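You operate a simulated robot arm through the tools that you are given. There is no shell and no other tool. Be economical: measure what you need, move in short steps, check, and stop when the job is done.

You are at the controls of a simulated robot arm. One attempt, no reset.

Task
Dye the beaker of clear water with one 10 ml dose, then rock it till even.
Fine: park the nozzle arm; speed 2; stop the mixer, the beaker stays on the plate. Set down upright: what you pick out. Where these are worked on the way, their far stop is far enough and under half their travel is too little: nozzle arm.

The check looks at the end state, three seconds after you hand in, the way a careful person would. Anything else that was tipped, shoved, dropped, spilled or broken makes it a failure.

Robot
A 7-joint arm with a two-finger parallel gripper, fixed in place. Base frame: the origin is at the foot of the arm, x ahead of it, y to its left, z up; the work surface is at about z = 850. Lengths are in mm, angles in rad, forces in N, time in s.
With the tool pointing down near the work surface it reaches from about 300 to 700 mm from the base axis. Its first joint turns from -1.152 to 1.152 rad. Payload 1.57 kg.
The tool frame sits at the grasp point between the pads (the TCP): z along the fingers, y along the line on which they close. The tips reach 30 mm beyond it. The gripper opens to 110 mm. The fingers are 24 mm wide and 12 mm thick; the gripper's body (48 by 112 mm) begins 78 mm behind the TCP.
Orientation is that of the tool frame in the base frame, as [roll, pitch, yaw] about the fixed x, y, z axes, in that order (R = Rz(yaw) Ry(pitch) Rx(roll)). With the fingers straight down and closing along the base's y, the tool's x points along the base's -x, its y along +y and its z along -z.

Tools
- The arm moves only by the tool nudge_tool. Its argument "rows" is a list of rows, each a list of 7 numbers: the shift along the tool's x, y, z in mm, then the turn, a rotation vector about the tool's x, y, z in rad, then the opening, from 0 (shut) to 1 (fully open). In form: [[tx, ty, tz, ax, ay, az, grip], ...]. A call has 1 to 10 rows; each row shifts and turns the commanded pose from where the row before left it, along the tool's axes as they then stand. Each row takes 0.2 s and may step no farther than 50 mm and 0.15 rad from the row before; otherwise, or with a gripper value out of range, the whole call is refused. Where a pose cannot be reached the arm comes as near as it can. A force on the tool above 70 N (or 10 N above the force at the start of the call, whichever is more), or a blocked arm, ends the call early, and 0.2 s more pass. The fingers move at their own pace (about 108 mm/s each) and stop on an object; they squeeze with about 28 N. The grip force told is the motor's: it shows also when the fingers shut on nothing. Time passes only in rows, and 0.2 s behind the last, so rows that do not move let the fingers close. It gives the time, the measured TCP pose, the force on the tool (base axes), the opening and the grip force at its end, in the units of the frame above (readings bear some noise), with the torque about the TCP (base axes, N m) and any sound that the robot's microphone picked up.
- Cameras (640 x 400 px; columns grow to the right, rows downward): "scene" is fixed at [148.7, -380.2, 1400.1]; the picture's right is [0.90, -0.43, 0.00], its down [-0.26, -0.55, -0.79] and it looks along [0.34, 0.71, -0.61] (base axes); focal length 254 px, centre (320, 200). "wrist" rides on the gripper at [70, 16, -141] in the tool frame; the picture's right is [-0.23, 0.97, 0.00], its down [-0.86, -0.20, -0.48] and it looks along [-0.47, -0.11, 0.88] (tool axes); focal length 222 px, centre (320, 200). There is no depth. A picture from a camera that has moved, and an enlarged one, comes with that camera's place and axes in the base frame and with its lens.
- grab_frame(camera): a new picture of that camera. No time passes.
- enlarge(camera, box): a new picture of the part [left, top, right, bottom] of that camera's present view, enlarged. No time passes.
- close_job(): hands the job in; it is judged then, once.

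Work in short steps. Places have to be worked out from the pictures, the camera data and where the tool is seen: move nearer, look again, correct. Check each grasp and each placing, and mend what went wrong. You have 120 turns and 64 pictures in all, those below and enlarged ones among them. Open the gripper and draw the arm clear of the work before you hand the job in, unless the task says otherwise; then end with one line.

The tools are called after "Emit:" by a JSON object that holds its "method" and its "body". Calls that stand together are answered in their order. nudge_tool: Moves the arm, as the interface text tells. Its arguments: {"type":"object","properties":{"rows":{"type":"array","items":{"type":"array","items":{"type":"number"}}}},"required":["rows"]} The other tools are called the same way: grab_frame (camera) takes a picture; enlarge (camera, box) takes an enlarged picture of a part of a camera's view; close_job () hands the job in.

At the start:

```text
t: 0.0
tcp_pos: [404.0, -59.7, 1246.1]
tool_rot: [3.141, -0.001, -3.141]
contact_force: [0.0, 0.8, 0.3]
torque: [0.02, 0.0, -0.04]
opening: 110.0
finger_force: 0.1
```

scene: 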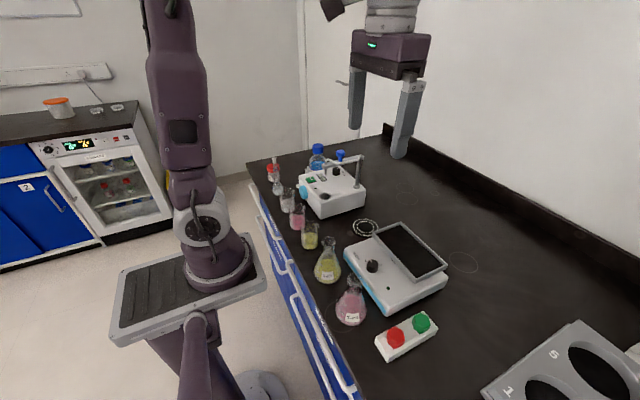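
wrist: 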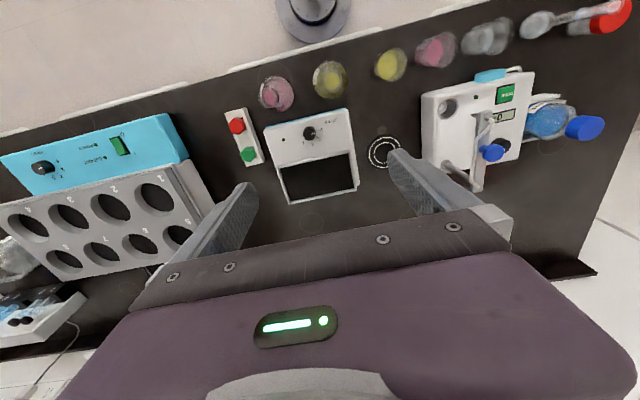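

The scene shows a row of glassware, a dispenser with nozzle arm, a rocker plate with a knob, and a red/green button box. I'll enlarge these for detail.

Emit:
{"method": "enlarge", "body": {"camera": "scene", "box": [250, 130, 390, 260]}}

Emit:
{"method": "enlarge", "body": {"camera": "scene", "box": [300, 210, 480, 370]}}

Emit:
{"method": "enlarge", "body": {"camera": "wrist", "box": [400, 0, 640, 200]}}

Emit:
{"method": "enlarge", "body": {"camera": "wrist", "box": [210, 50, 420, 220]}}

```text
3.08 times, centred on (320, 195) of scene
camera zoom: at [148.7, -380.2, 1400.1], right [0.9, -0.43, 0.0], down [-0.26, -0.55, -0.79], along [0.34, 0.71, -0.61], focal length 780 px, centre (320, 215)
```

zoom: 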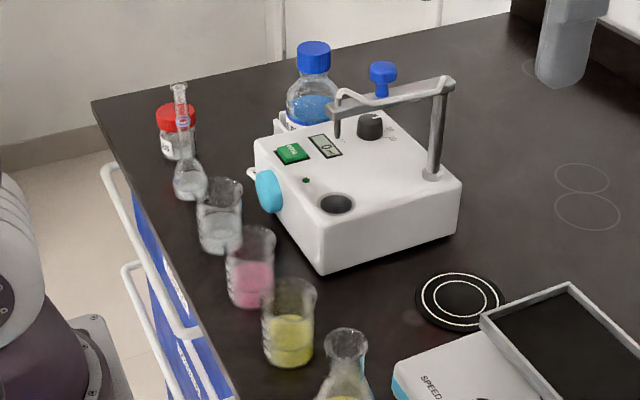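

```text
2.50 times, centred on (390, 290) of scene
camera zoom: at [148.7, -380.2, 1400.1], right [0.9, -0.43, 0.0], down [-0.26, -0.55, -0.79], along [0.34, 0.71, -0.61], focal length 634 px, centre (145, -25)
```

zoom: 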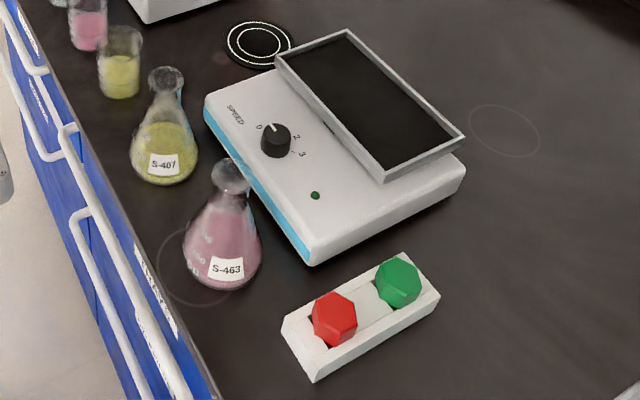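

```text
2.00 times, centred on (520, 100) of wrist
camera zoom: at [333.3, -44.0, 1388.1], right [0.23, 0.97, 0.0], down [0.86, -0.2, 0.48], along [0.47, -0.11, -0.88], focal length 444 px, centre (-80, 400)
```

zoom: 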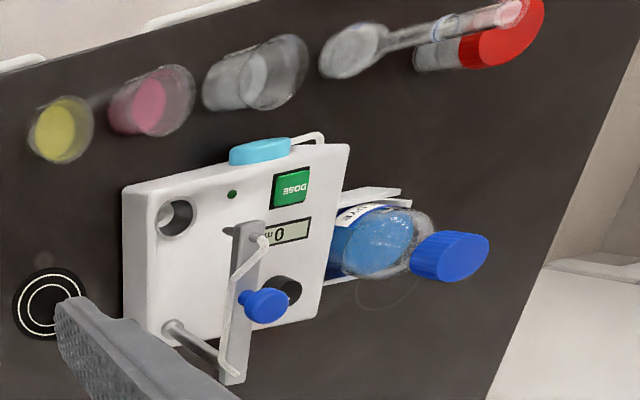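

```text
2.35 times, centred on (315, 135) of wrist
camera zoom: at [333.3, -44.0, 1388.1], right [0.23, 0.97, 0.0], down [0.86, -0.2, 0.48], along [0.47, -0.11, -0.88], focal length 523 px, centre (332, 353)
```

zoom: 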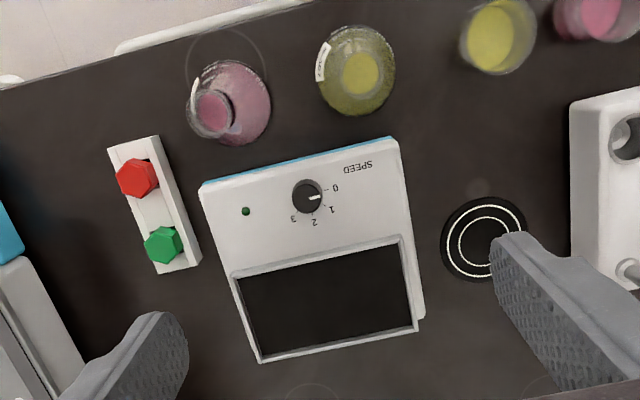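

The ring target looks to be at about (522, 73), the clear-water beaker near (335, 260) and the dispenser post near (561, 193). I'll move the wrist camera toward the dispenser for a closer look.

Emit:
{"method": "nudge_tool", "body": {"rows": [[2, 46, 13, 0, 0, 0, 1], [2, 46, 13, 0, 0, 0, 1], [2, 46, 13, 0, 0, 0, 1], [2, 46, 13, 0, 0, 0, 1], [2, 46, 13, 0, 0, 0, 1], [0, 0, 0, 0, 0, 0, 1]]}}

Emit:
{"method": "grab_frame", "body": {"camera": "wrist"}}

Emit:
{"method": "enlarge", "body": {"camera": "wrist", "box": [220, 60, 420, 185]}}

```text
t: 1.4
tcp_pos: [392.7, 170.9, 1180.4]
tool_rot: [-3.141, 0.001, -3.14]
contact_force: [-0.2, -0.5, 0.6]
torque: [0.01, 0.0, 0.01]
opening: 109.9
finger_force: 0.1
```

```text
57 pictures are left
camera wrist: at [322.8, 187.7, 1322.6], right [0.23, 0.97, 0.0], down [0.86, -0.2, 0.48], along [0.47, -0.11, -0.88], focal length 222 px, centre (320, 200)
```

wrist: 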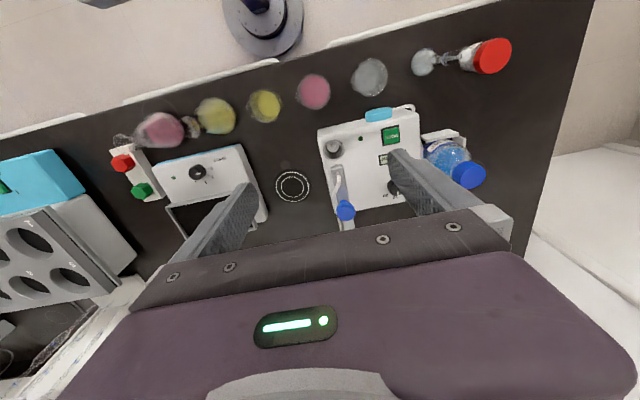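

```text
3.20 times, centred on (320, 122) of wrist
camera zoom: at [322.8, 187.7, 1322.6], right [0.23, 0.97, 0.0], down [0.86, -0.2, 0.48], along [0.47, -0.11, -0.88], focal length 711 px, centre (320, 448)
```

zoom: 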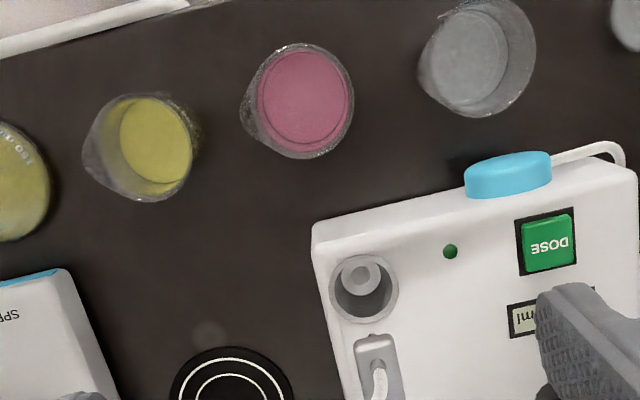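

The nozzle rests over a well in the dispenser (the park spot) with a blue handle knob near (486, 187, 1060). I need to see the dose display and dial, so I'll shift toward +y and look again.

Emit:
{"method": "nudge_tool", "body": {"rows": [[10, 40, 0, 0, 0, 0, 1], [10, 30, 0, 0, 0, 0, 1], [0, 0, 0, 0, 0, 0, 1]]}}

Emit:
{"method": "enlarge", "body": {"camera": "wrist", "box": [230, 90, 410, 210]}}

```text
t: 2.2
tcp_pos: [373.6, 241.3, 1179.9]
tool_rot: [-3.141, 0.0, 3.141]
contact_force: [-1.3, -0.2, -0.5]
torque: [0.04, -0.01, 0.02]
opening: 109.9
finger_force: 0.0
```

```text
3.33 times, centred on (320, 150) of wrist
camera zoom: at [303.5, 258.0, 1321.4], right [0.23, 0.97, 0.0], down [0.86, -0.2, 0.48], along [0.47, -0.11, -0.88], focal length 740 px, centre (320, 367)
```

zoom: 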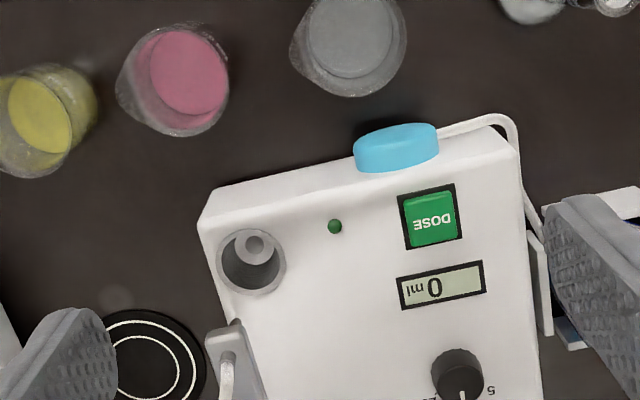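

The display reads 0 ml and the dial has labelled settings. I'll shift forward to see the dial.

Emit:
{"method": "nudge_tool", "body": {"rows": [[-40, 20, -20, 0, 0, 0, 1], [-40, 0, -20, 0, 0, 0, 1], [0, 0, 0, 0, 0, 0, 1]]}}

Emit:
{"method": "enlarge", "body": {"camera": "wrist", "box": [230, 70, 410, 190]}}

```text
t: 3.0
tcp_pos: [454.3, 258.6, 1221.4]
tool_rot: [-3.14, -0.001, -3.141]
contact_force: [-0.4, 0.3, 0.6]
torque: [-0.02, -0.01, 0.01]
opening: 109.9
finger_force: 0.1
```

```text
3.33 times, centred on (320, 130) of wrist
camera zoom: at [384.9, 275.8, 1362.2], right [0.23, 0.97, 0.0], down [0.86, -0.2, 0.48], along [0.47, -0.11, -0.88], focal length 740 px, centre (320, 433)
```

zoom: 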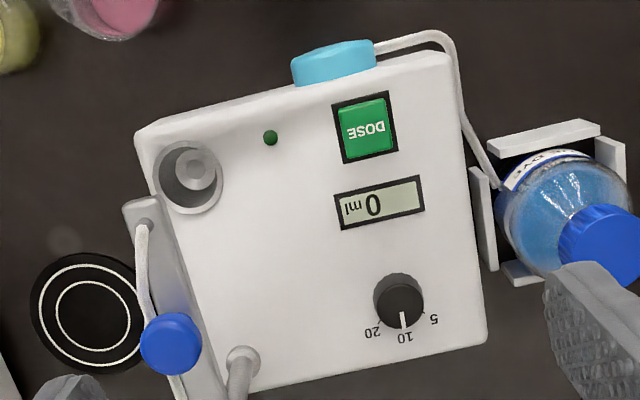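

The dial points at 10 ml already. Next I'll move back over the clear beaker to locate it exactly.

Emit:
{"method": "nudge_tool", "body": {"rows": [[30, -8, 30, 0, 0, 0, 1], [30, -8, 40, 0, 0, 0, 1], [0, 0, 40, 0, 0, 0, 1], [0, 0, 0, 0, 0, 0, 1]]}}

Emit:
{"method": "enlarge", "body": {"camera": "wrist", "box": [220, 20, 420, 145]}}

Emit:
{"method": "enlarge", "body": {"camera": "scene", "box": [260, 140, 360, 220]}}

```text
refused: row 2 steps farther than a row can; nothing moved
```

```text
3.20 times, centred on (320, 82) of wrist
camera zoom: at [384.9, 275.8, 1362.2], right [0.23, 0.97, 0.0], down [0.86, -0.2, 0.48], along [0.47, -0.11, -0.88], focal length 711 px, centre (320, 576)
```

zoom: 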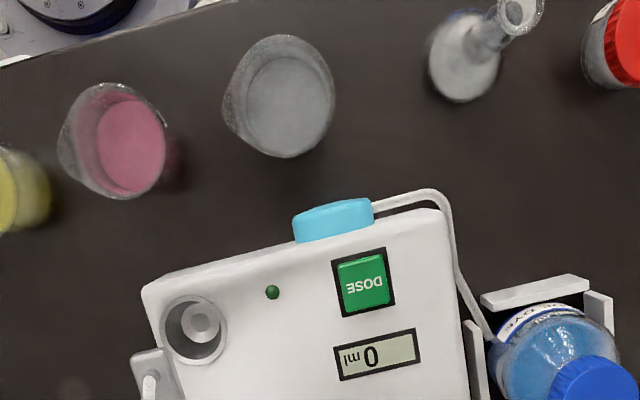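

```text
5.00 times, centred on (310, 180) of scene
camera zoom: at [148.8, -380.2, 1400.1], right [0.9, -0.43, 0.0], down [-0.26, -0.55, -0.79], along [0.34, 0.71, -0.61], focal length 1268 px, centre (370, 300)
```

zoom: 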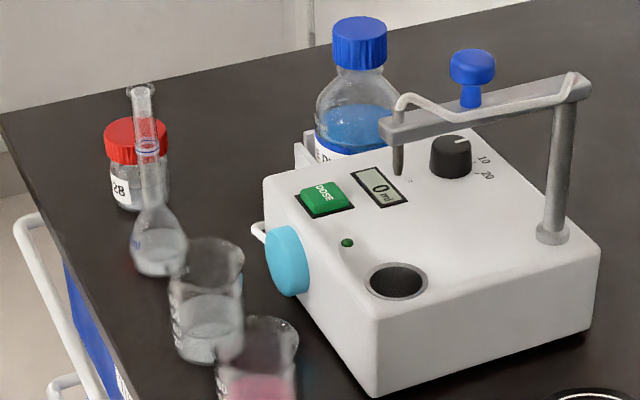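

The beaker's base is at about (338, 266), roughly 50 mm wide and 72 mm tall, with its spout toward −y, so I'll grip along x. First I turn the tool −90° about its axis here, well above everything.

Emit:
{"method": "nudge_tool", "body": {"rows": [[0, 0, 0, 0, 0, -0.15, 1], [0, 0, 0, 0, 0, -0.15, 1], [0, 0, 0, 0, 0, -0.15, 1], [0, 0, 0, 0, 0, -0.15, 1], [0, 0, 0, 0, 0, -0.15, 1], [0, 0, 0, 0, 0, -0.15, 1], [0, 0, 0, 0, 0, -0.15, 1], [0, 0, 0, 0, 0, -0.15, 1], [0, 0, 0, 0, 0, -0.15, 1], [0, 0, 0, 0, 0, -0.15, 1]]}}

```text
t: 5.2
tcp_pos: [452.3, 259.4, 1222.6]
tool_rot: [3.141, 0.0, -1.64]
contact_force: [0.7, 0.1, -0.1]
torque: [0.01, 0.01, -0.03]
opening: 109.9
finger_force: 0.0
```

Finishing the turn (to yaw −π/2, tool x = −Y, tool y = −X) and moving above the beaker at z ≈ 1080 with a narrower opening.

Emit:
{"method": "nudge_tool", "body": {"rows": [[0, 0, 0, 0, 0, -0.069, 0.8], [-2, 38, 20, 0, 0, 0, 0.73], [-3, 38, 25, 0, 0, 0, 0.73], [-2, 38, 25, 0, 0, 0, 0.73], [0, 0, 35, 0, 0, 0, 0.73], [0, 0, 35, 0, 0, 0, 0.73], [0, 0, 0, 0, 0, 0, 0.73]]}}

Emit:
{"method": "grab_frame", "body": {"camera": "wrist"}}

```text
t: 6.8
tcp_pos: [339.8, 265.8, 1079.9]
tool_rot: [3.141, 0.001, -1.572]
contact_force: [0.3, -0.2, 0.6]
torque: [0.0, 0.02, -0.01]
opening: 80.5
finger_force: 0.0
```

```text
51 pictures are left
camera wrist: at [322.7, 196.3, 1221.1], right [-0.97, 0.23, 0.0], down [0.2, 0.85, 0.48], along [0.11, 0.47, -0.88], focal length 222 px, centre (320, 200)
```

wrist: 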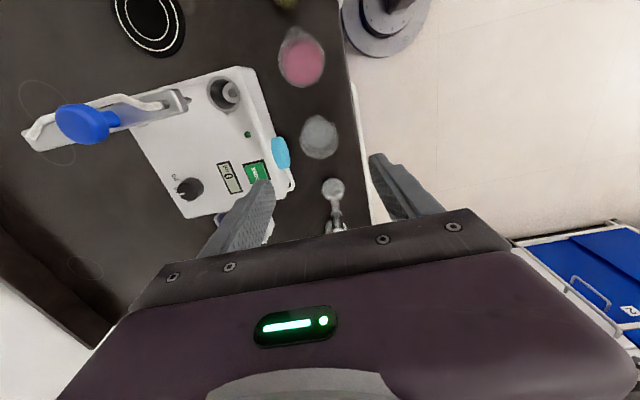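

I'll zoom on the beaker to refine its position.

Emit:
{"method": "enlarge", "body": {"camera": "wrist", "box": [260, 100, 380, 175]}}

```text
5.33 times, centred on (320, 138) of wrist
camera zoom: at [322.7, 196.3, 1221.1], right [-0.97, 0.23, 0.0], down [0.2, 0.85, 0.48], along [0.11, 0.47, -0.88], focal length 1185 px, centre (320, 533)
```

zoom: 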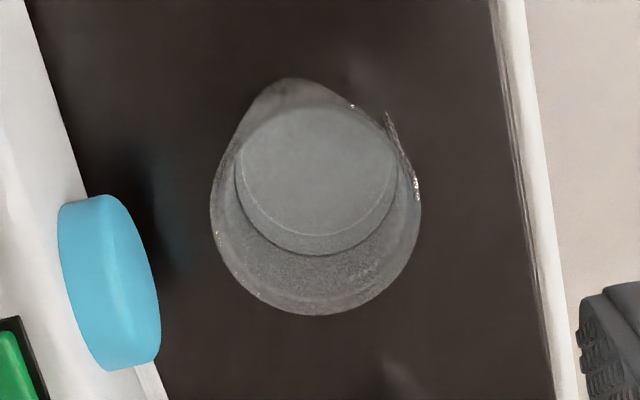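

Beaker centre ≈ (340, 267), about 53 mm wide; the cyan pump head is near x ≈ 392, so I narrow the opening to 66 mm before descending.

Emit:
{"method": "nudge_tool", "body": {"rows": [[-1, 1.3, 0, 0, 0, 0, 0.6], [0, 0, 40, 0, 0, 0, 0.6], [0, 0, 40, 0, 0, 0, 0.6], [0, 0, 40, 0, 0, 0, 0.6], [0, 0, 25, 0, 0, 0, 0.6], [0, 0, 0, 0, 0, 0, 0.6]]}}

Emit:
{"method": "enlarge", "body": {"camera": "wrist", "box": [220, 80, 420, 240]}}

Emit:
{"method": "enlarge", "body": {"camera": "scene", "box": [250, 130, 370, 220]}}

```text
t: 8.2
tcp_pos: [340.9, 268.3, 935.3]
tool_rot: [3.141, -0.001, -1.572]
contact_force: [-0.3, 0.5, 0.2]
torque: [-0.02, 0.02, -0.01]
opening: 66.2
finger_force: 0.0
```

```text
2.50 times, centred on (320, 160) of wrist
camera zoom: at [323.2, 199.1, 1076.5], right [-0.97, 0.23, 0.0], down [0.2, 0.85, 0.48], along [0.11, 0.47, -0.88], focal length 555 px, centre (320, 300)
```

zoom: 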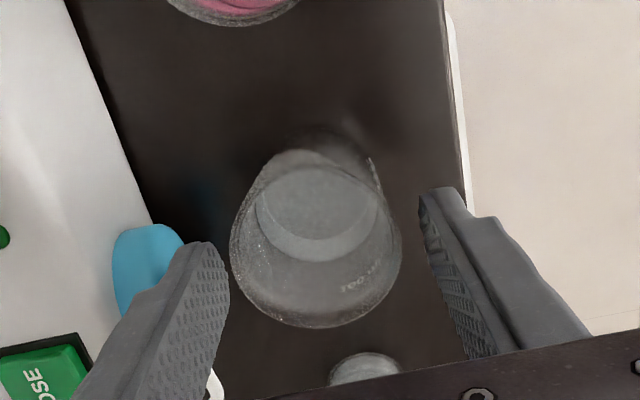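

```text
4.44 times, centred on (310, 175) of scene
camera zoom: at [148.7, -380.1, 1400.1], right [0.9, -0.43, 0.0], down [-0.26, -0.55, -0.79], along [0.34, 0.71, -0.61], focal length 1127 px, centre (364, 311)
```

zoom: 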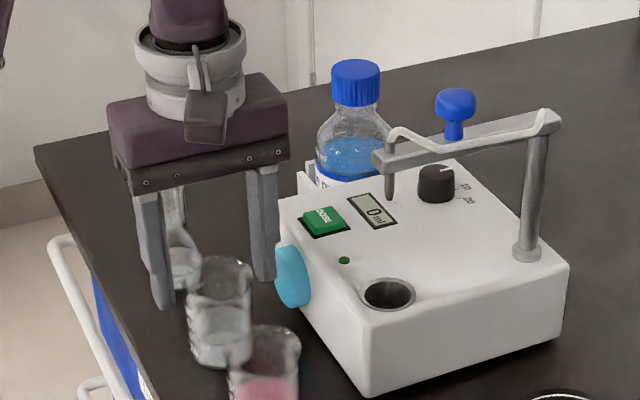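

The fingers straddle the beaker well. I shift 2 mm in −x and −y, then go down to z ≈ 893 slowly.

Emit:
{"method": "nudge_tool", "body": {"rows": [[2.5, 2.5, 0, 0, 0, 0, 0.6], [0, 0, 14, 0, 0, 0, 0.6], [0, 0, 14, 0, 0, 0, 0.6], [0, 0, 14, 0, 0, 0, 0.6], [0, 0, 0, 0, 0, 0, 0.6]]}}

Emit:
{"method": "enlarge", "body": {"camera": "wrist", "box": [220, 80, 420, 240]}}

```text
t: 9.4
tcp_pos: [336.1, 266.3, 893.5]
tool_rot: [-3.141, -0.001, -1.571]
contact_force: [0.0, -0.1, 0.2]
torque: [-0.01, -0.01, 0.0]
opening: 65.8
finger_force: 0.0
```

```text
2.50 times, centred on (320, 160) of wrist
camera zoom: at [318.8, 196.7, 1034.0], right [-0.97, 0.23, 0.0], down [0.2, 0.85, 0.48], along [0.11, 0.47, -0.88], focal length 555 px, centre (320, 300)
```

zoom: 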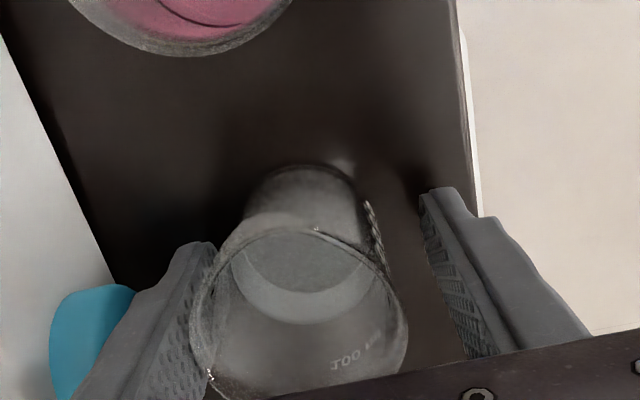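

The beaker sits nearer the +x finger, so I shift 2.5 mm in +x and close gently.

Emit:
{"method": "nudge_tool", "body": {"rows": [[0, -2.5, 0, 0, 0, 0, 0.58], [0, 0, 0, 0, 0, 0, 0.53], [0, 0, 0, 0, 0, 0, 0.5], [0, 0, 0, 0, 0, 0, 0.47], [0, 0, 0, 0, 0, 0, 0.4], [0, 0, 0, 0, 0, 0, 0.4]]}}

```text
t: 10.8
tcp_pos: [337.6, 265.6, 893.3]
tool_rot: [-3.141, 0.001, -1.574]
contact_force: [-0.1, -0.3, -0.1]
torque: [0.04, 0.03, -0.02]
opening: 48.8
finger_force: 28.2
```

Gripped at 48.8 mm. I lift gently straight up.

Emit:
{"method": "nudge_tool", "body": {"rows": [[0, 0, -5, 0, 0, 0, 0.4], [0, 0, -12, 0, 0, 0, 0.4], [0, 0, -20, 0, 0, 0, 0.4], [0, 0, -20, 0, 0, 0, 0.4], [0, 0, -20, 0, 0, 0, 0.4], [0, 0, -20, 0, 0, 0, 0.4], [0, 0, -18, 0, 0, 0, 0.4], [0, 0, -10, 0, 0, 0, 0.4], [0, 0, -5, 0, 0, 0, 0.4]]}}

Emit:
{"method": "grab_frame", "body": {"camera": "scene"}}

```text
t: 12.8
tcp_pos: [338.7, 265.1, 1024.0]
tool_rot: [3.141, 0.0, -1.571]
contact_force: [0.0, -0.5, -1.0]
torque: [-0.03, 0.01, 0.0]
opening: 48.5
finger_force: 27.7
```

```text
46 pictures are left
```

scene: 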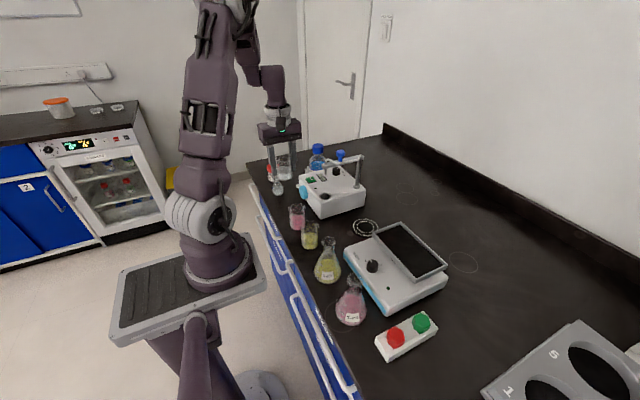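

The beaker is up. I move along −y to about y = 73 (tool +x) at this height, staying clear of the nozzle arm.

Emit:
{"method": "nudge_tool", "body": {"rows": [[6, 0, 0, 0, 0, 0, 0.4], [14, 0, 0, 0, 0, 0, 0.4], [24, 0, 0, 0, 0, 0, 0.4], [28, 0, 0, 0, 0, 0, 0.4], [28, 0, 0, 0, 0, 0, 0.4], [28, 0, 0, 0, 0, 0, 0.4], [28, 0, 0, 0, 0, 0, 0.4], [20, 0, 0, 0, 0, 0, 0.4], [12, 0, 0, 0, 0, 0, 0.4], [4, 0, 0, 0, 0, 0, 0.4]]}}

Emit:
{"method": "nudge_tool", "body": {"rows": [[0, -6, 0, 0, 0, 0, 0.4], [0, -14, 0, 0, 0, 0, 0.4], [0, -24, 0, 0, 0, 0, 0.4], [0, -28, 0, 0, 0, 0, 0.4], [0, -28, 0, 0, 0, 0, 0.4], [0, -28, 0, 0, 0, 0, 0.4], [0, -26, 0, 0, 0, 0, 0.4], [0, -18, 0, 0, 0, 0, 0.4], [0, -8, 0, 0, 0, 0, 0.4], [0, -3, 0, 0, 0, 0, 0.4]]}}

Emit:
{"method": "grab_frame", "body": {"camera": "wrist"}}

Emit:
{"method": "enlarge", "body": {"camera": "scene", "box": [290, 130, 450, 260]}}

```text
t: 15.0
tcp_pos: [339.6, 72.7, 1023.8]
tool_rot: [-3.14, 0.0, -1.573]
contact_force: [-0.2, -0.2, -1.0]
torque: [0.03, -0.01, 0.01]
opening: 48.7
finger_force: 27.7
```

```text
t: 17.2
tcp_pos: [521.8, 72.3, 1023.0]
tool_rot: [3.14, -0.001, -1.574]
contact_force: [0.7, -0.6, -1.4]
torque: [0.01, -0.02, -0.01]
opening: 48.7
finger_force: 27.7
```

```text
45 pictures are left
camera wrist: at [504.4, 3.5, 1165.1], right [-0.97, 0.23, 0.0], down [0.2, 0.85, 0.48], along [0.11, 0.47, -0.88], focal length 222 px, centre (320, 200)
```

wrist: 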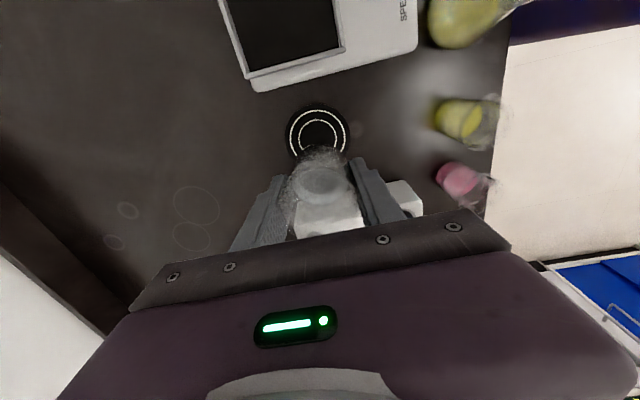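

```text
3.08 times, centred on (370, 195) of scene
camera zoom: at [148.8, -380.2, 1400.1], right [0.9, -0.43, 0.0], down [-0.26, -0.55, -0.79], along [0.34, 0.71, -0.61], focal length 780 px, centre (166, 215)
```

zoom: 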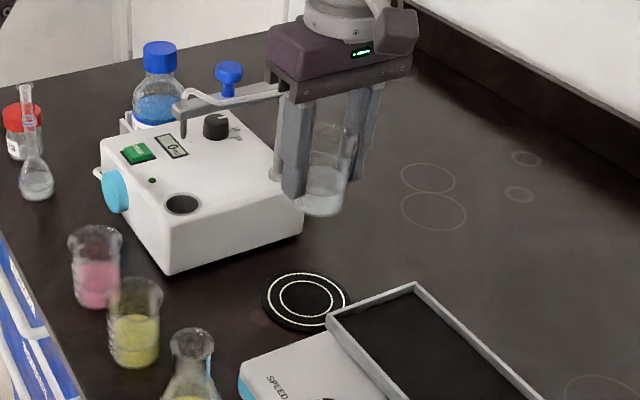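

Over the ring region. I zoom in to pin the ring's centre.

Emit:
{"method": "enlarge", "body": {"camera": "wrist", "box": [260, 80, 380, 180]}}

```text
4.00 times, centred on (320, 130) of wrist
camera zoom: at [504.4, 3.5, 1165.1], right [-0.97, 0.23, 0.0], down [0.2, 0.85, 0.48], along [0.11, 0.47, -0.88], focal length 888 px, centre (320, 480)
```

zoom: 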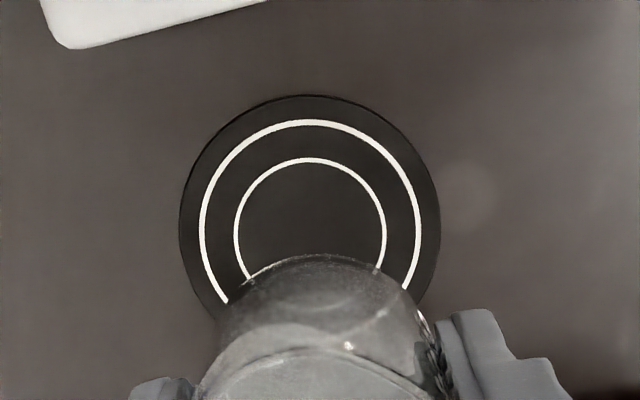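

Ring centre ≈ (523.5, 72), matching the tool. I lower in stages toward TCP z ≈ 903.

Emit:
{"method": "nudge_tool", "body": {"rows": [[0, -1.2, 8, 0, 0, 0, 0.4], [0, 0, 18, 0, 0, 0, 0.4], [0, 0, 22, 0, 0, 0, 0.4], [0, 0, 22, 0, 0, 0, 0.4], [0, 0, 22, 0, 0, 0, 0.4], [0, 0, 16, 0, 0, 0, 0.4], [0, 0, 8, 0, 0, 0, 0.4], [0, 0, 3, 0, 0, 0, 0.4]]}}

Emit:
{"method": "grab_frame", "body": {"camera": "wrist"}}

Emit:
{"method": "enlarge", "body": {"camera": "scene", "box": [320, 170, 420, 250]}}

```text
t: 19.0
tcp_pos: [522.5, 73.9, 905.0]
tool_rot: [-3.141, -0.001, -1.574]
contact_force: [0.3, 0.1, -1.1]
torque: [-0.01, 0.04, 0.0]
opening: 48.6
finger_force: 28.0
```

```text
42 pictures are left
camera wrist: at [505.5, 4.8, 1045.8], right [-0.97, 0.23, 0.0], down [0.2, 0.85, 0.48], along [0.11, 0.47, -0.88], focal length 222 px, centre (320, 200)
```

wrist: 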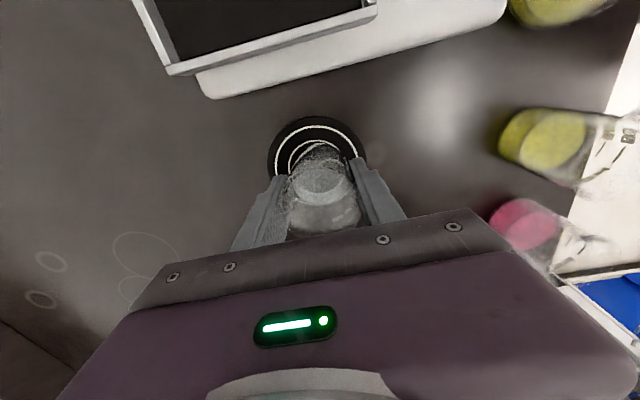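

```text
5.00 times, centred on (370, 210) of scene
camera zoom: at [148.8, -380.2, 1400.1], right [0.9, -0.43, 0.0], down [-0.26, -0.55, -0.79], along [0.34, 0.71, -0.61], focal length 1268 px, centre (70, 150)
```

zoom: 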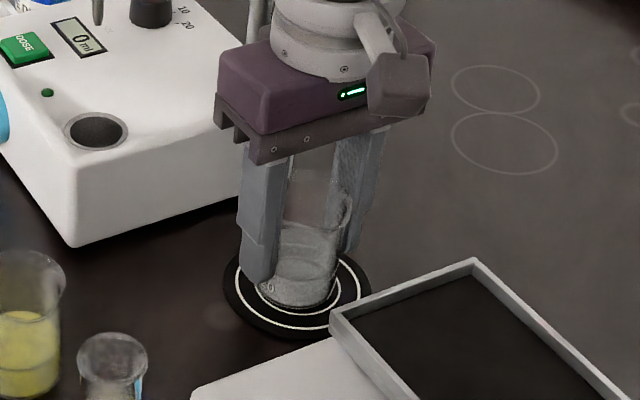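

Well centred over the ring. I lower in small steps, watching for contact.

Emit:
{"method": "nudge_tool", "body": {"rows": [[0.5, 0, 2, 0, 0, 0, 0.4], [0.5, 0, 2, 0, 0, 0, 0.4], [0, 0, 2, 0, 0, 0, 0.4], [0, 0, 1, 0, 0, 0, 0.4]]}}

```text
t: 20.0
tcp_pos: [522.0, 72.4, 897.8]
tool_rot: [-3.139, 0.002, -1.573]
contact_force: [3.9, 5.0, 14.6]
torque: [0.07, -0.32, 0.02]
opening: 48.8
finger_force: 28.4
```

Contact reached (≈15 N). I relieve by under 1 mm, then open gently.

Emit:
{"method": "nudge_tool", "body": {"rows": [[0, 0, -0.6, 0, 0, 0, 0.4], [0, 0, 0, 0, 0, 0, 0.45], [0, 0, 0, 0, 0, 0, 0.5], [0, 0, 0, 0, 0, 0, 0.55], [0, 0, 0, 0, 0, 0, 0.62], [0, 0, 0, 0, 0, 0, 0.62]]}}

Emit:
{"method": "enlarge", "body": {"camera": "scene", "box": [320, 170, 420, 250]}}

```text
t: 21.4
tcp_pos: [522.4, 71.7, 899.2]
tool_rot: [3.141, -0.001, -1.571]
contact_force: [-0.2, -0.2, 0.7]
torque: [0.03, -0.05, 0.01]
opening: 68.0
finger_force: 0.1
```

```text
5.00 times, centred on (370, 210) of scene
camera zoom: at [148.7, -380.2, 1400.1], right [0.9, -0.43, 0.0], down [-0.26, -0.55, -0.79], along [0.34, 0.71, -0.61], focal length 1268 px, centre (70, 150)
```

zoom: 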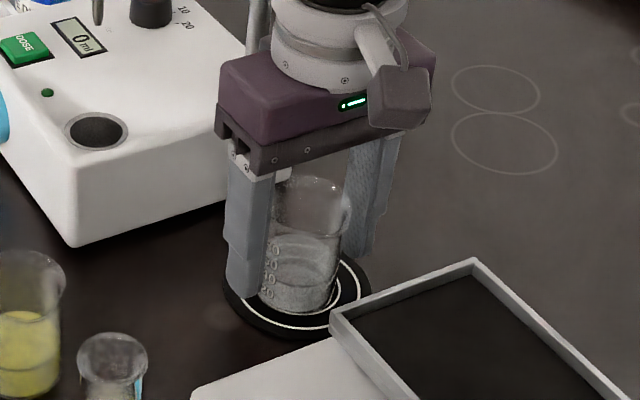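

The beaker stands upright on the pad. I raise straight up clear of everything, then look at the nozzle arm's handle.

Emit:
{"method": "nudge_tool", "body": {"rows": [[0, 0, -8, 0, 0, 0, 0.62], [0, 0, -25, 0, 0, 0, 0.62], [0, 0, -40, 0, 0, 0, 0.62], [0, 0, -45, 0, 0, 0, 0.4], [0, 0, -45, 0, 0, 0, 0.2], [0, 0, -45, 0, 0, 0, 0], [0, 0, -25, 0, 0, 0, 0], [0, 0, 0, 0, 0, 0, 0]]}}

Emit:
{"method": "grab_frame", "body": {"camera": "wrist"}}

Emit:
{"method": "enlarge", "body": {"camera": "scene", "box": [290, 130, 410, 240]}}

```text
t: 23.2
tcp_pos: [523.8, 70.7, 1133.0]
tool_rot: [3.141, 0.001, -1.573]
contact_force: [-0.1, 0.1, -0.2]
torque: [-0.01, 0.0, 0.01]
opening: 0.0
finger_force: 21.3
```

```text
39 pictures are left
camera wrist: at [506.4, 0.9, 1274.4], right [-0.97, 0.23, 0.0], down [0.2, 0.85, 0.48], along [0.11, 0.47, -0.88], focal length 222 px, centre (320, 200)
```

wrist: 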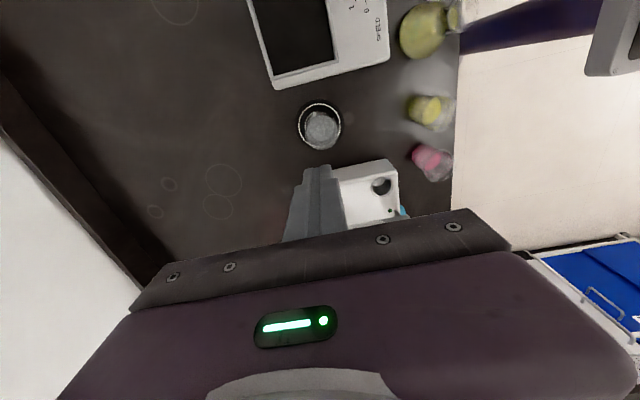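

```text
3.64 times, centred on (350, 185) of scene
camera zoom: at [148.7, -380.2, 1400.1], right [0.9, -0.43, 0.0], down [-0.26, -0.55, -0.79], along [0.34, 0.71, -0.61], focal length 922 px, centre (211, 254)
```

zoom: 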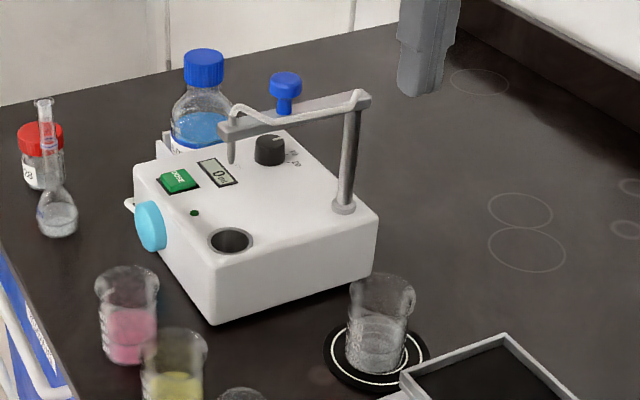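

The handle knob is about 25 mm wide at (486, 190), z ≈ 1052–1070, about 70 mm from the post; swinging it ~75° toward −y puts the nozzle over the pad. With fingers shut I go to its +y side, staying high.

Emit:
{"method": "nudge_tool", "body": {"rows": [[-30, 8, 0, 0, 0, 0, 0], [-40, 10, 0, 0, 0, 0, 0], [-40, 10, 0, 0, 0, 0, 0], [-40, 10, 0, 0, 0, 0, 0], [-20, 0, 0, 0, 0, 0, 0], [0, 0, 0, 0, 0, 0, 0]]}}

Emit:
{"method": "grab_frame", "body": {"camera": "wrist"}}

Emit:
{"method": "enlarge", "body": {"camera": "scene", "box": [290, 110, 410, 210]}}

```text
t: 24.6
tcp_pos: [485.7, 239.6, 1131.2]
tool_rot: [3.141, 0.0, -1.572]
contact_force: [-0.1, -0.2, 0.3]
torque: [-0.02, -0.02, 0.0]
opening: 0.0
finger_force: 21.7
```

```text
37 pictures are left
camera wrist: at [468.4, 170.1, 1271.8], right [-0.97, 0.23, 0.0], down [0.2, 0.85, 0.48], along [0.11, 0.47, -0.88], focal length 222 px, centre (320, 200)
```

wrist: 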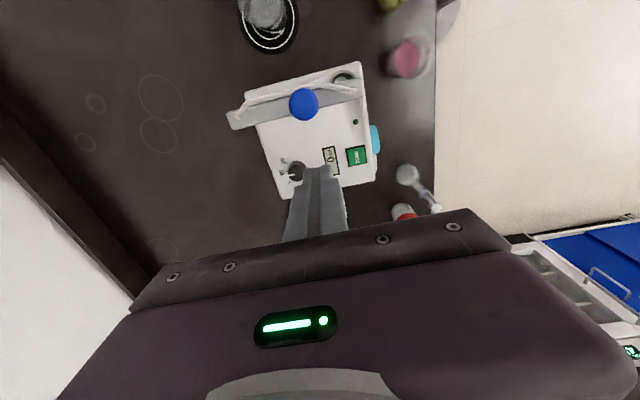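

```text
4.00 times, centred on (350, 160) of scene
camera zoom: at [148.8, -380.1, 1400.1], right [0.9, -0.43, 0.0], down [-0.26, -0.55, -0.79], along [0.34, 0.71, -0.61], focal length 1015 px, centre (200, 360)
```

zoom: 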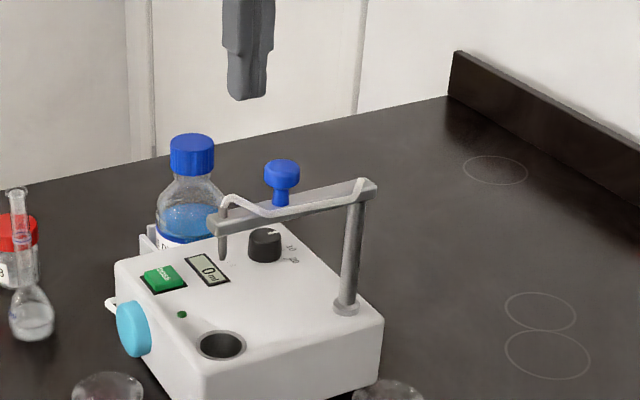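

Knob confirmed at (486, 186). I descend on its +y side to z ≈ 1073 and approach.

Emit:
{"method": "nudge_tool", "body": {"rows": [[0, 0, 30, 0, 0, 0, 0], [0, 0, 28, 0, 0, 0, 0], [8, 0, 0, 0, 0, 0, 0], [8, 0, 0, 0, 0, 0, 0], [0, 0, 0, 0, 0, 0, 0]]}}

Emit:
{"method": "enlarge", "body": {"camera": "scene", "box": [290, 110, 410, 210]}}

```text
t: 25.8
tcp_pos: [484.4, 222.9, 1073.7]
tool_rot: [-3.141, 0.0, -1.573]
contact_force: [-0.3, -0.5, 0.2]
torque: [-0.02, 0.01, -0.01]
opening: 0.0
finger_force: 21.2
```

```text
4.00 times, centred on (350, 160) of scene
camera zoom: at [148.7, -380.2, 1400.1], right [0.9, -0.43, 0.0], down [-0.26, -0.55, -0.79], along [0.34, 0.71, -0.61], focal length 1015 px, centre (200, 360)
```

zoom: 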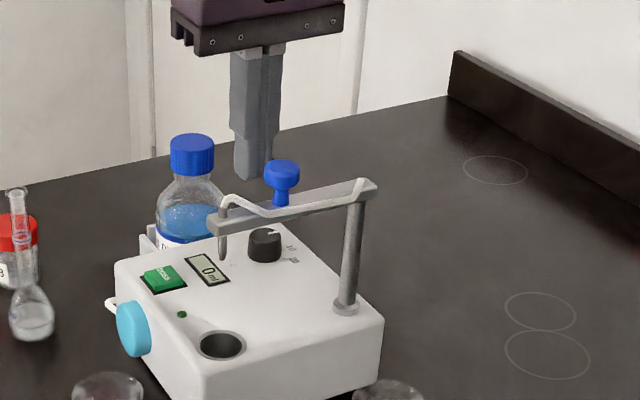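

Fingers are behind the knob at the right height. I push along the arc to roughly 45°.

Emit:
{"method": "nudge_tool", "body": {"rows": [[10, 0, 0, 0, 0, 0, 0], [10, 0, 0, 0, 0, 0, 0], [9, 1, 0, 0, 0, 0, 0], [9, 0, 0, 0, 0, 0, 0], [9, 0, 0, 0, 0, 0, 0], [9, -2, 0, 0, 0, 0, 0], [9, -4, 0, 0, 0, 0, 0]]}}

Emit:
{"method": "enlarge", "body": {"camera": "scene", "box": [290, 110, 430, 230]}}

```text
t: 27.4
tcp_pos: [488.9, 158.9, 1075.1]
tool_rot: [3.141, 0.0, -1.573]
contact_force: [-0.7, -0.1, 0.3]
torque: [-0.06, 0.01, 0.01]
opening: 0.0
finger_force: 21.1
```

```text
3.33 times, centred on (360, 170) of scene
camera zoom: at [148.7, -380.1, 1400.1], right [0.9, -0.43, 0.0], down [-0.26, -0.55, -0.79], along [0.34, 0.71, -0.61], focal length 846 px, centre (187, 300)
```

zoom: 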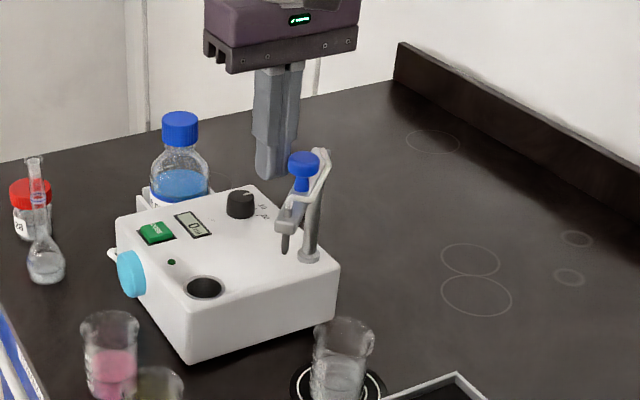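

The arm swings smoothly to about 45°. I continue along the arc toward 75°.

Emit:
{"method": "nudge_tool", "body": {"rows": [[8, -5, 0, 0, 0, 0, 0], [8, -6, 0, 0, 0, 0, 0], [7, -7, 0, 0, 0, 0, 0], [6, -7, 0, 0, 0, 0, 0], [0, 0, 0, 0, 0, 0, 0]]}}

Emit:
{"method": "enlarge", "body": {"camera": "scene", "box": [310, 130, 430, 250]}}

```text
t: 28.6
tcp_pos: [513.6, 131.4, 1074.6]
tool_rot: [-3.141, 0.001, -1.572]
contact_force: [0.5, 0.9, 0.5]
torque: [-0.02, 0.04, -0.01]
opening: 0.0
finger_force: 21.1
```

```text
3.33 times, centred on (370, 190) of scene
camera zoom: at [148.7, -380.2, 1400.1], right [0.9, -0.43, 0.0], down [-0.26, -0.55, -0.79], along [0.34, 0.71, -0.61], focal length 846 px, centre (153, 233)
```

zoom: 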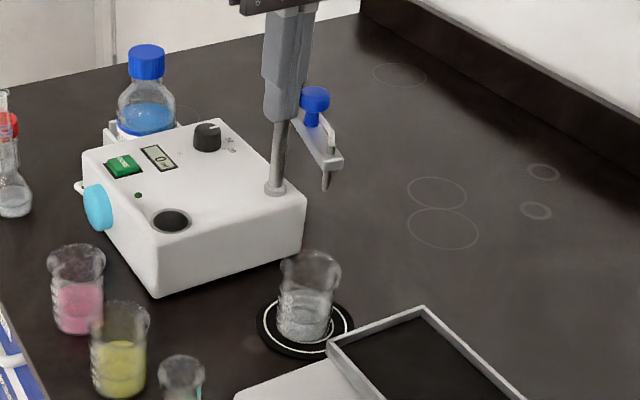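

The nozzle is now almost over the beaker (tip ≈ (527, 78)). I nudge a bit farther to feel for the stop.

Emit:
{"method": "nudge_tool", "body": {"rows": [[1.5, -3, 0, 0, 0, 0, 0], [1, -3, 0, 0, 0, 0, 0], [0, 0, 0, 0, 0, 0, 0]]}}

Emit:
{"method": "enlarge", "body": {"camera": "scene", "box": [310, 130, 430, 250]}}

```text
t: 29.4
tcp_pos: [514.3, 130.4, 1074.4]
tool_rot: [3.136, -0.001, -1.571]
contact_force: [-43.9, 9.1, 17.5]
torque: [-0.05, 0.27, -0.34]
opening: 0.2
finger_force: 21.5
```

```text
3.33 times, centred on (370, 190) of scene
camera zoom: at [147.1, -379.9, 1400.4], right [0.9, -0.43, 0.0], down [-0.26, -0.55, -0.79], along [0.35, 0.71, -0.61], focal length 846 px, centre (153, 233)
```

zoom: 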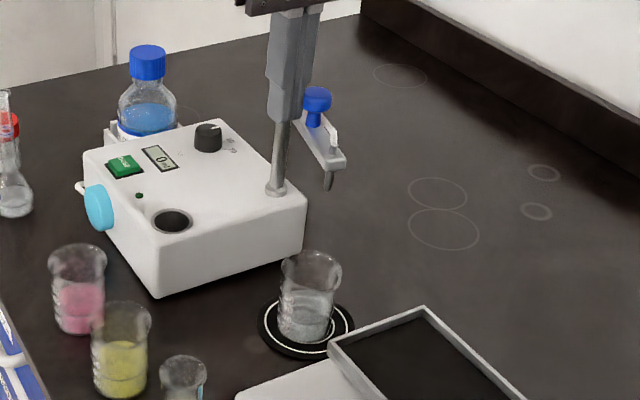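

The stop is reached (≈45 N), nozzle over the beaker. I back off in −x, rise, and go above the DOSE button at about (437.5, 288.5).

Emit:
{"method": "nudge_tool", "body": {"rows": [[-2, 8, 0, 0, 0, 0, 0], [-6, 14, -10, 0, 0, 0, 0], [-20, 15, -25, 0, 0, 0, 0], [-40, 15, -20, 0, 0, 0, 0], [-45, 15, 0, 0, 0, 0, 0], [-45, 5, 0, 0, 0, 0, 0], [0, 0, 0, 0, 0, 0, 0]]}}

Emit:
{"method": "enlarge", "body": {"camera": "scene", "box": [290, 110, 430, 250]}}

Emit:
{"method": "grab_frame", "body": {"camera": "wrist"}}

```text
t: 31.0
tcp_pos: [442.8, 286.0, 1126.9]
tool_rot: [3.141, -0.001, -1.57]
contact_force: [0.7, -0.1, -0.8]
torque: [0.02, -0.02, 0.01]
opening: 0.1
finger_force: 21.2
```

```text
2.86 times, centred on (360, 180) of scene
camera zoom: at [148.8, -380.1, 1400.1], right [0.9, -0.43, 0.0], down [-0.26, -0.55, -0.79], along [0.34, 0.71, -0.61], focal length 725 px, centre (206, 257)
```

zoom: 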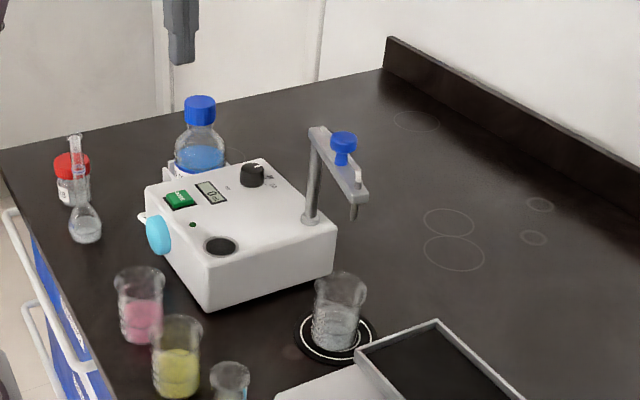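

```text
30 pictures are left
camera wrist: at [426.0, 217.3, 1268.7], right [-0.97, 0.23, 0.0], down [0.2, 0.85, 0.48], along [0.11, 0.47, -0.88], focal length 222 px, centre (320, 200)
```

wrist: 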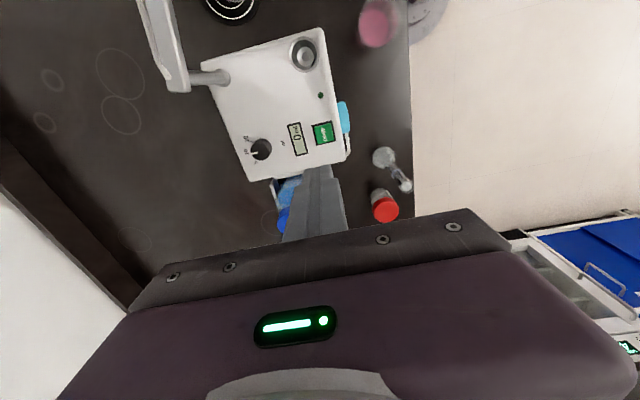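

DOSE button confirmed at ≈(438.5, 289). I align and descend to z ≈ 968.

Emit:
{"method": "nudge_tool", "body": {"rows": [[-3, 4.3, 30, 0, 0, 0, 0], [0, 0, 40, 0, 0, 0, 0], [0, 0, 40, 0, 0, 0, 0], [0, 0, 30, 0, 0, 0, 0], [0, 0, 15, 0, 0, 0, 0], [0, 0, 0, 0, 0, 0, 0]]}}

Emit:
{"method": "enlarge", "body": {"camera": "scene", "box": [290, 150, 370, 220]}}

```text
t: 32.4
tcp_pos: [442.7, 288.6, 973.8]
tool_rot: [3.142, 0.001, -1.572]
contact_force: [0.8, 0.3, 0.5]
torque: [0.01, 0.0, 0.01]
opening: 0.2
finger_force: 20.4
```

```text
5.71 times, centred on (330, 185) of scene
camera zoom: at [148.7, -380.2, 1400.1], right [0.9, -0.43, 0.0], down [-0.26, -0.55, -0.79], along [0.34, 0.71, -0.61], focal length 1450 px, centre (263, 286)
```

zoom: 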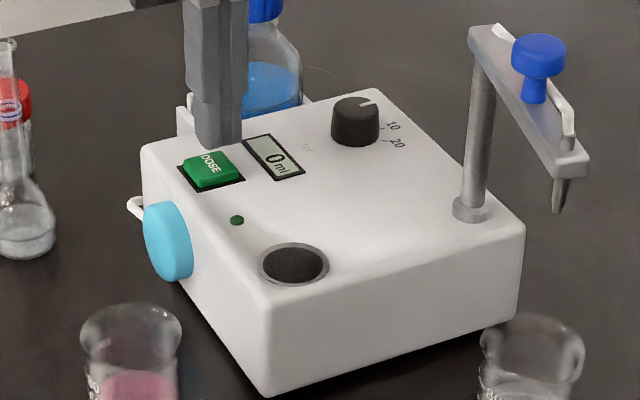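

The tip is just above the button, a few mm toward +x. I correct 3.5 mm and descend in small steps until I feel it.

Emit:
{"method": "nudge_tool", "body": {"rows": [[0, 3.5, 3, 0, 0, 0, 0], [0, 0, 4, 0, 0, 0, 0], [0, 0, 4, 0, 0, 0, 0], [0, 0, 2, 0, 0, 0, 0], [0, 0, 2, 0, 0, 0, 0]]}}

```text
t: 33.6
tcp_pos: [441.0, 289.7, 959.4]
tool_rot: [-3.141, -0.001, -1.57]
contact_force: [-1.5, 0.7, 1.6]
torque: [0.07, 0.06, 0.0]
opening: 0.0
finger_force: 20.9
heard: click
```

A click was heard. I lift off and check the display and beaker.

Emit:
{"method": "nudge_tool", "body": {"rows": [[0, 0, -8, 0, 0, 0, 0], [0, 0, -30, 0, 0, 0, 0], [0, 0, 0, 0, 0, 0, 0], [0, 0, 0, 0, 0, 0, 0], [0, 0, 0, 0, 0, 0, 0], [0, 0, 0, 0, 0, 0, 0], [0, 0, 0, 0, 0, 0, 0], [0, 0, 0, 0, 0, 0, 0]]}}

Emit:
{"method": "enlarge", "body": {"camera": "scene", "box": [300, 140, 420, 250]}}

```text
t: 35.4
tcp_pos: [439.9, 288.0, 998.0]
tool_rot: [3.14, 0.001, -1.572]
contact_force: [0.2, 0.1, 0.2]
torque: [0.01, 0.01, -0.03]
opening: 0.0
finger_force: 21.7
```

```text
3.64 times, centred on (360, 195) of scene
camera zoom: at [148.7, -380.2, 1400.1], right [0.9, -0.43, 0.0], down [-0.26, -0.55, -0.79], along [0.34, 0.71, -0.61], focal length 922 px, centre (174, 218)
```

zoom: 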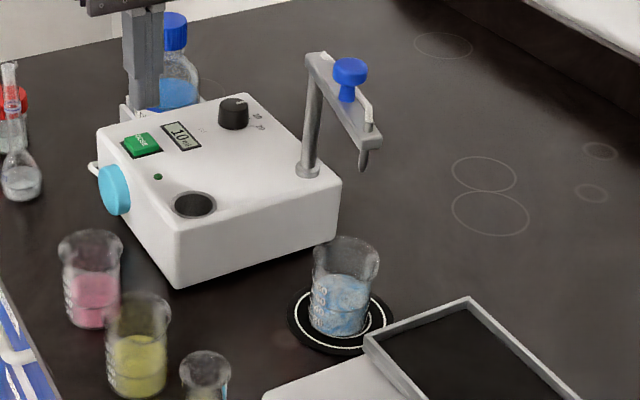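

10 ml dispensed into the beaker, swirling blue. Now I park the arm: rise and move to the far (+x) side of the handle knob (now near (540, 122)).

Emit:
{"method": "nudge_tool", "body": {"rows": [[0, 0, -43, 0, 0, 0, 0], [0, 0, -45, 0, 0, 0, 0], [0, 0, -44, 0, 0, 0, 0], [35, -30, 0, 0, 0, 0, 0], [35, -30, 0, 0, 0, 0, 0], [35, -30, 0, 0, 0, 0, 0], [35, -30, 0, 0, 0, 0, 0], [36, -30, 0, 0, 0, 0, 0], [0, 0, 0, 0, 0, 0, 0]]}}

Emit:
{"method": "grab_frame", "body": {"camera": "wrist"}}

```text
t: 37.4
tcp_pos: [591.4, 114.5, 1128.6]
tool_rot: [3.141, 0.001, -1.573]
contact_force: [0.9, -0.1, 1.2]
torque: [0.02, 0.05, 0.01]
opening: 0.0
finger_force: 21.2
```

```text
27 pictures are left
camera wrist: at [575.2, 45.6, 1269.3], right [-0.97, 0.23, 0.0], down [0.2, 0.85, 0.48], along [0.11, 0.47, -0.88], focal length 222 px, centre (320, 200)
```

wrist: 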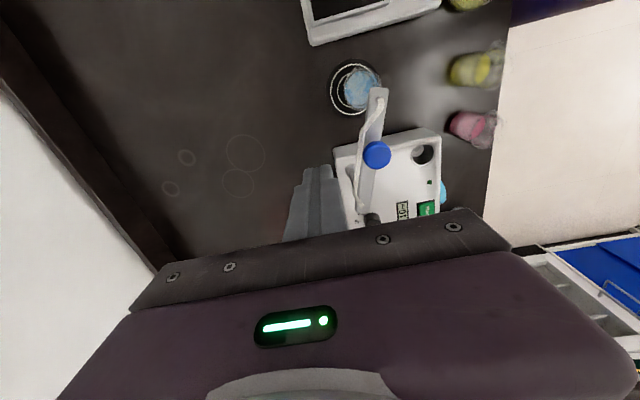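

Knob at (538, 120), tip is on its +x side. I descend and push back along the arc, first part.

Emit:
{"method": "nudge_tool", "body": {"rows": [[0, 0, 28, 0, 0, 0, 0], [0, 0, 28, 0, 0, 0, 0], [0, 16, 0, 0, 0, 0, 0], [-1, 12, 0, 0, 0, 0, 0], [-1, 11, 0, 0, 0, 0, 0], [-1, 9, 0, 0, 0, 0, 0], [-3, 9, 0, 0, 0, 0, 0], [-4, 9, 0, 0, 0, 0, 0], [-5, 9, 0, 0, 0, 0, 0]]}}

Emit:
{"method": "enlarge", "body": {"camera": "scene", "box": [310, 120, 430, 240]}}

```text
t: 39.4
tcp_pos: [516.3, 128.8, 1073.4]
tool_rot: [-3.142, -0.002, -1.572]
contact_force: [0.2, 0.9, -0.6]
torque: [0.01, -0.01, 0.02]
opening: 0.0
finger_force: 21.4
```

```text
3.33 times, centred on (370, 180) of scene
camera zoom: at [148.8, -380.2, 1400.1], right [0.9, -0.43, 0.0], down [-0.26, -0.55, -0.79], along [0.34, 0.71, -0.61], focal length 846 px, centre (153, 267)
```

zoom: 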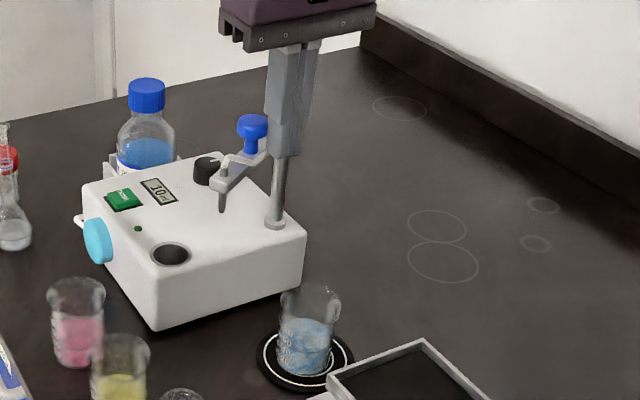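

The arm is swinging home. Continuing the arc toward the park position.

Emit:
{"method": "nudge_tool", "body": {"rows": [[-6, 8, 0, 0, 0, 0, 0], [-7, 7, 0, 0, 0, 0, 0], [-7, 6, 0, 0, 0, 0, 0], [-7, 5, 0, 0, 0, 0, 0], [-6, 3, 0, 0, 0, 0, 0], [0, 0, 0, 0, 0, 0, 0]]}}

```text
t: 40.8
tcp_pos: [487.4, 160.0, 1073.2]
tool_rot: [-3.142, -0.002, -1.575]
contact_force: [4.8, -14.5, 3.0]
torque: [-0.1, -0.05, -0.07]
opening: 0.0
finger_force: 20.8
```

Resistance of about 15 N suggests the park stop. I back off in −y and look.

Emit:
{"method": "nudge_tool", "body": {"rows": [[6, 0, 0, 0, 0, 0, 0], [14, 0, -10, 0, 0, 0, 0], [10, 0, -40, 0, 0, 0, 0], [0, 0, 0, 0, 0, 0, 0]]}}

Emit:
{"method": "grab_frame", "body": {"camera": "wrist"}}

Emit:
{"method": "enlarge", "body": {"camera": "scene", "box": [290, 130, 410, 240]}}

```text
t: 41.8
tcp_pos: [484.9, 132.7, 1123.3]
tool_rot: [3.141, -0.001, -1.573]
contact_force: [0.6, -0.4, 1.3]
torque: [-0.01, 0.03, 0.0]
opening: 0.0
finger_force: 21.8
```

```text
25 pictures are left
camera wrist: at [467.4, 62.6, 1264.1], right [-0.97, 0.23, 0.0], down [0.2, 0.85, 0.48], along [0.11, 0.47, -0.88], focal length 222 px, centre (320, 200)
```

wrist: 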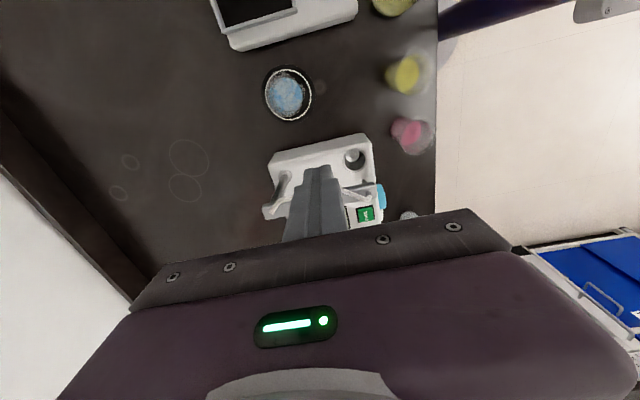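

```text
3.64 times, centred on (350, 185) of scene
camera zoom: at [148.7, -380.2, 1400.1], right [0.9, -0.43, 0.0], down [-0.26, -0.55, -0.79], along [0.34, 0.71, -0.61], focal length 922 px, centre (211, 254)
```

zoom: 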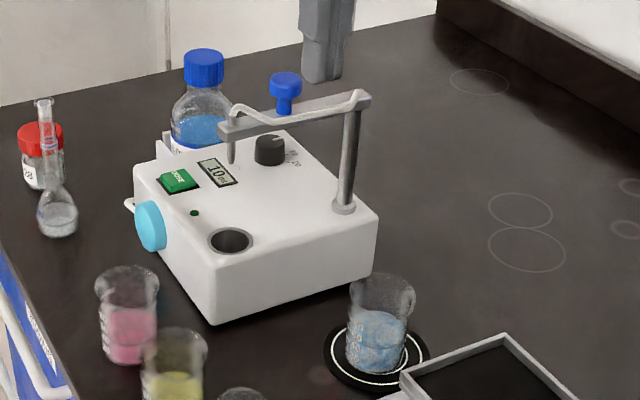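

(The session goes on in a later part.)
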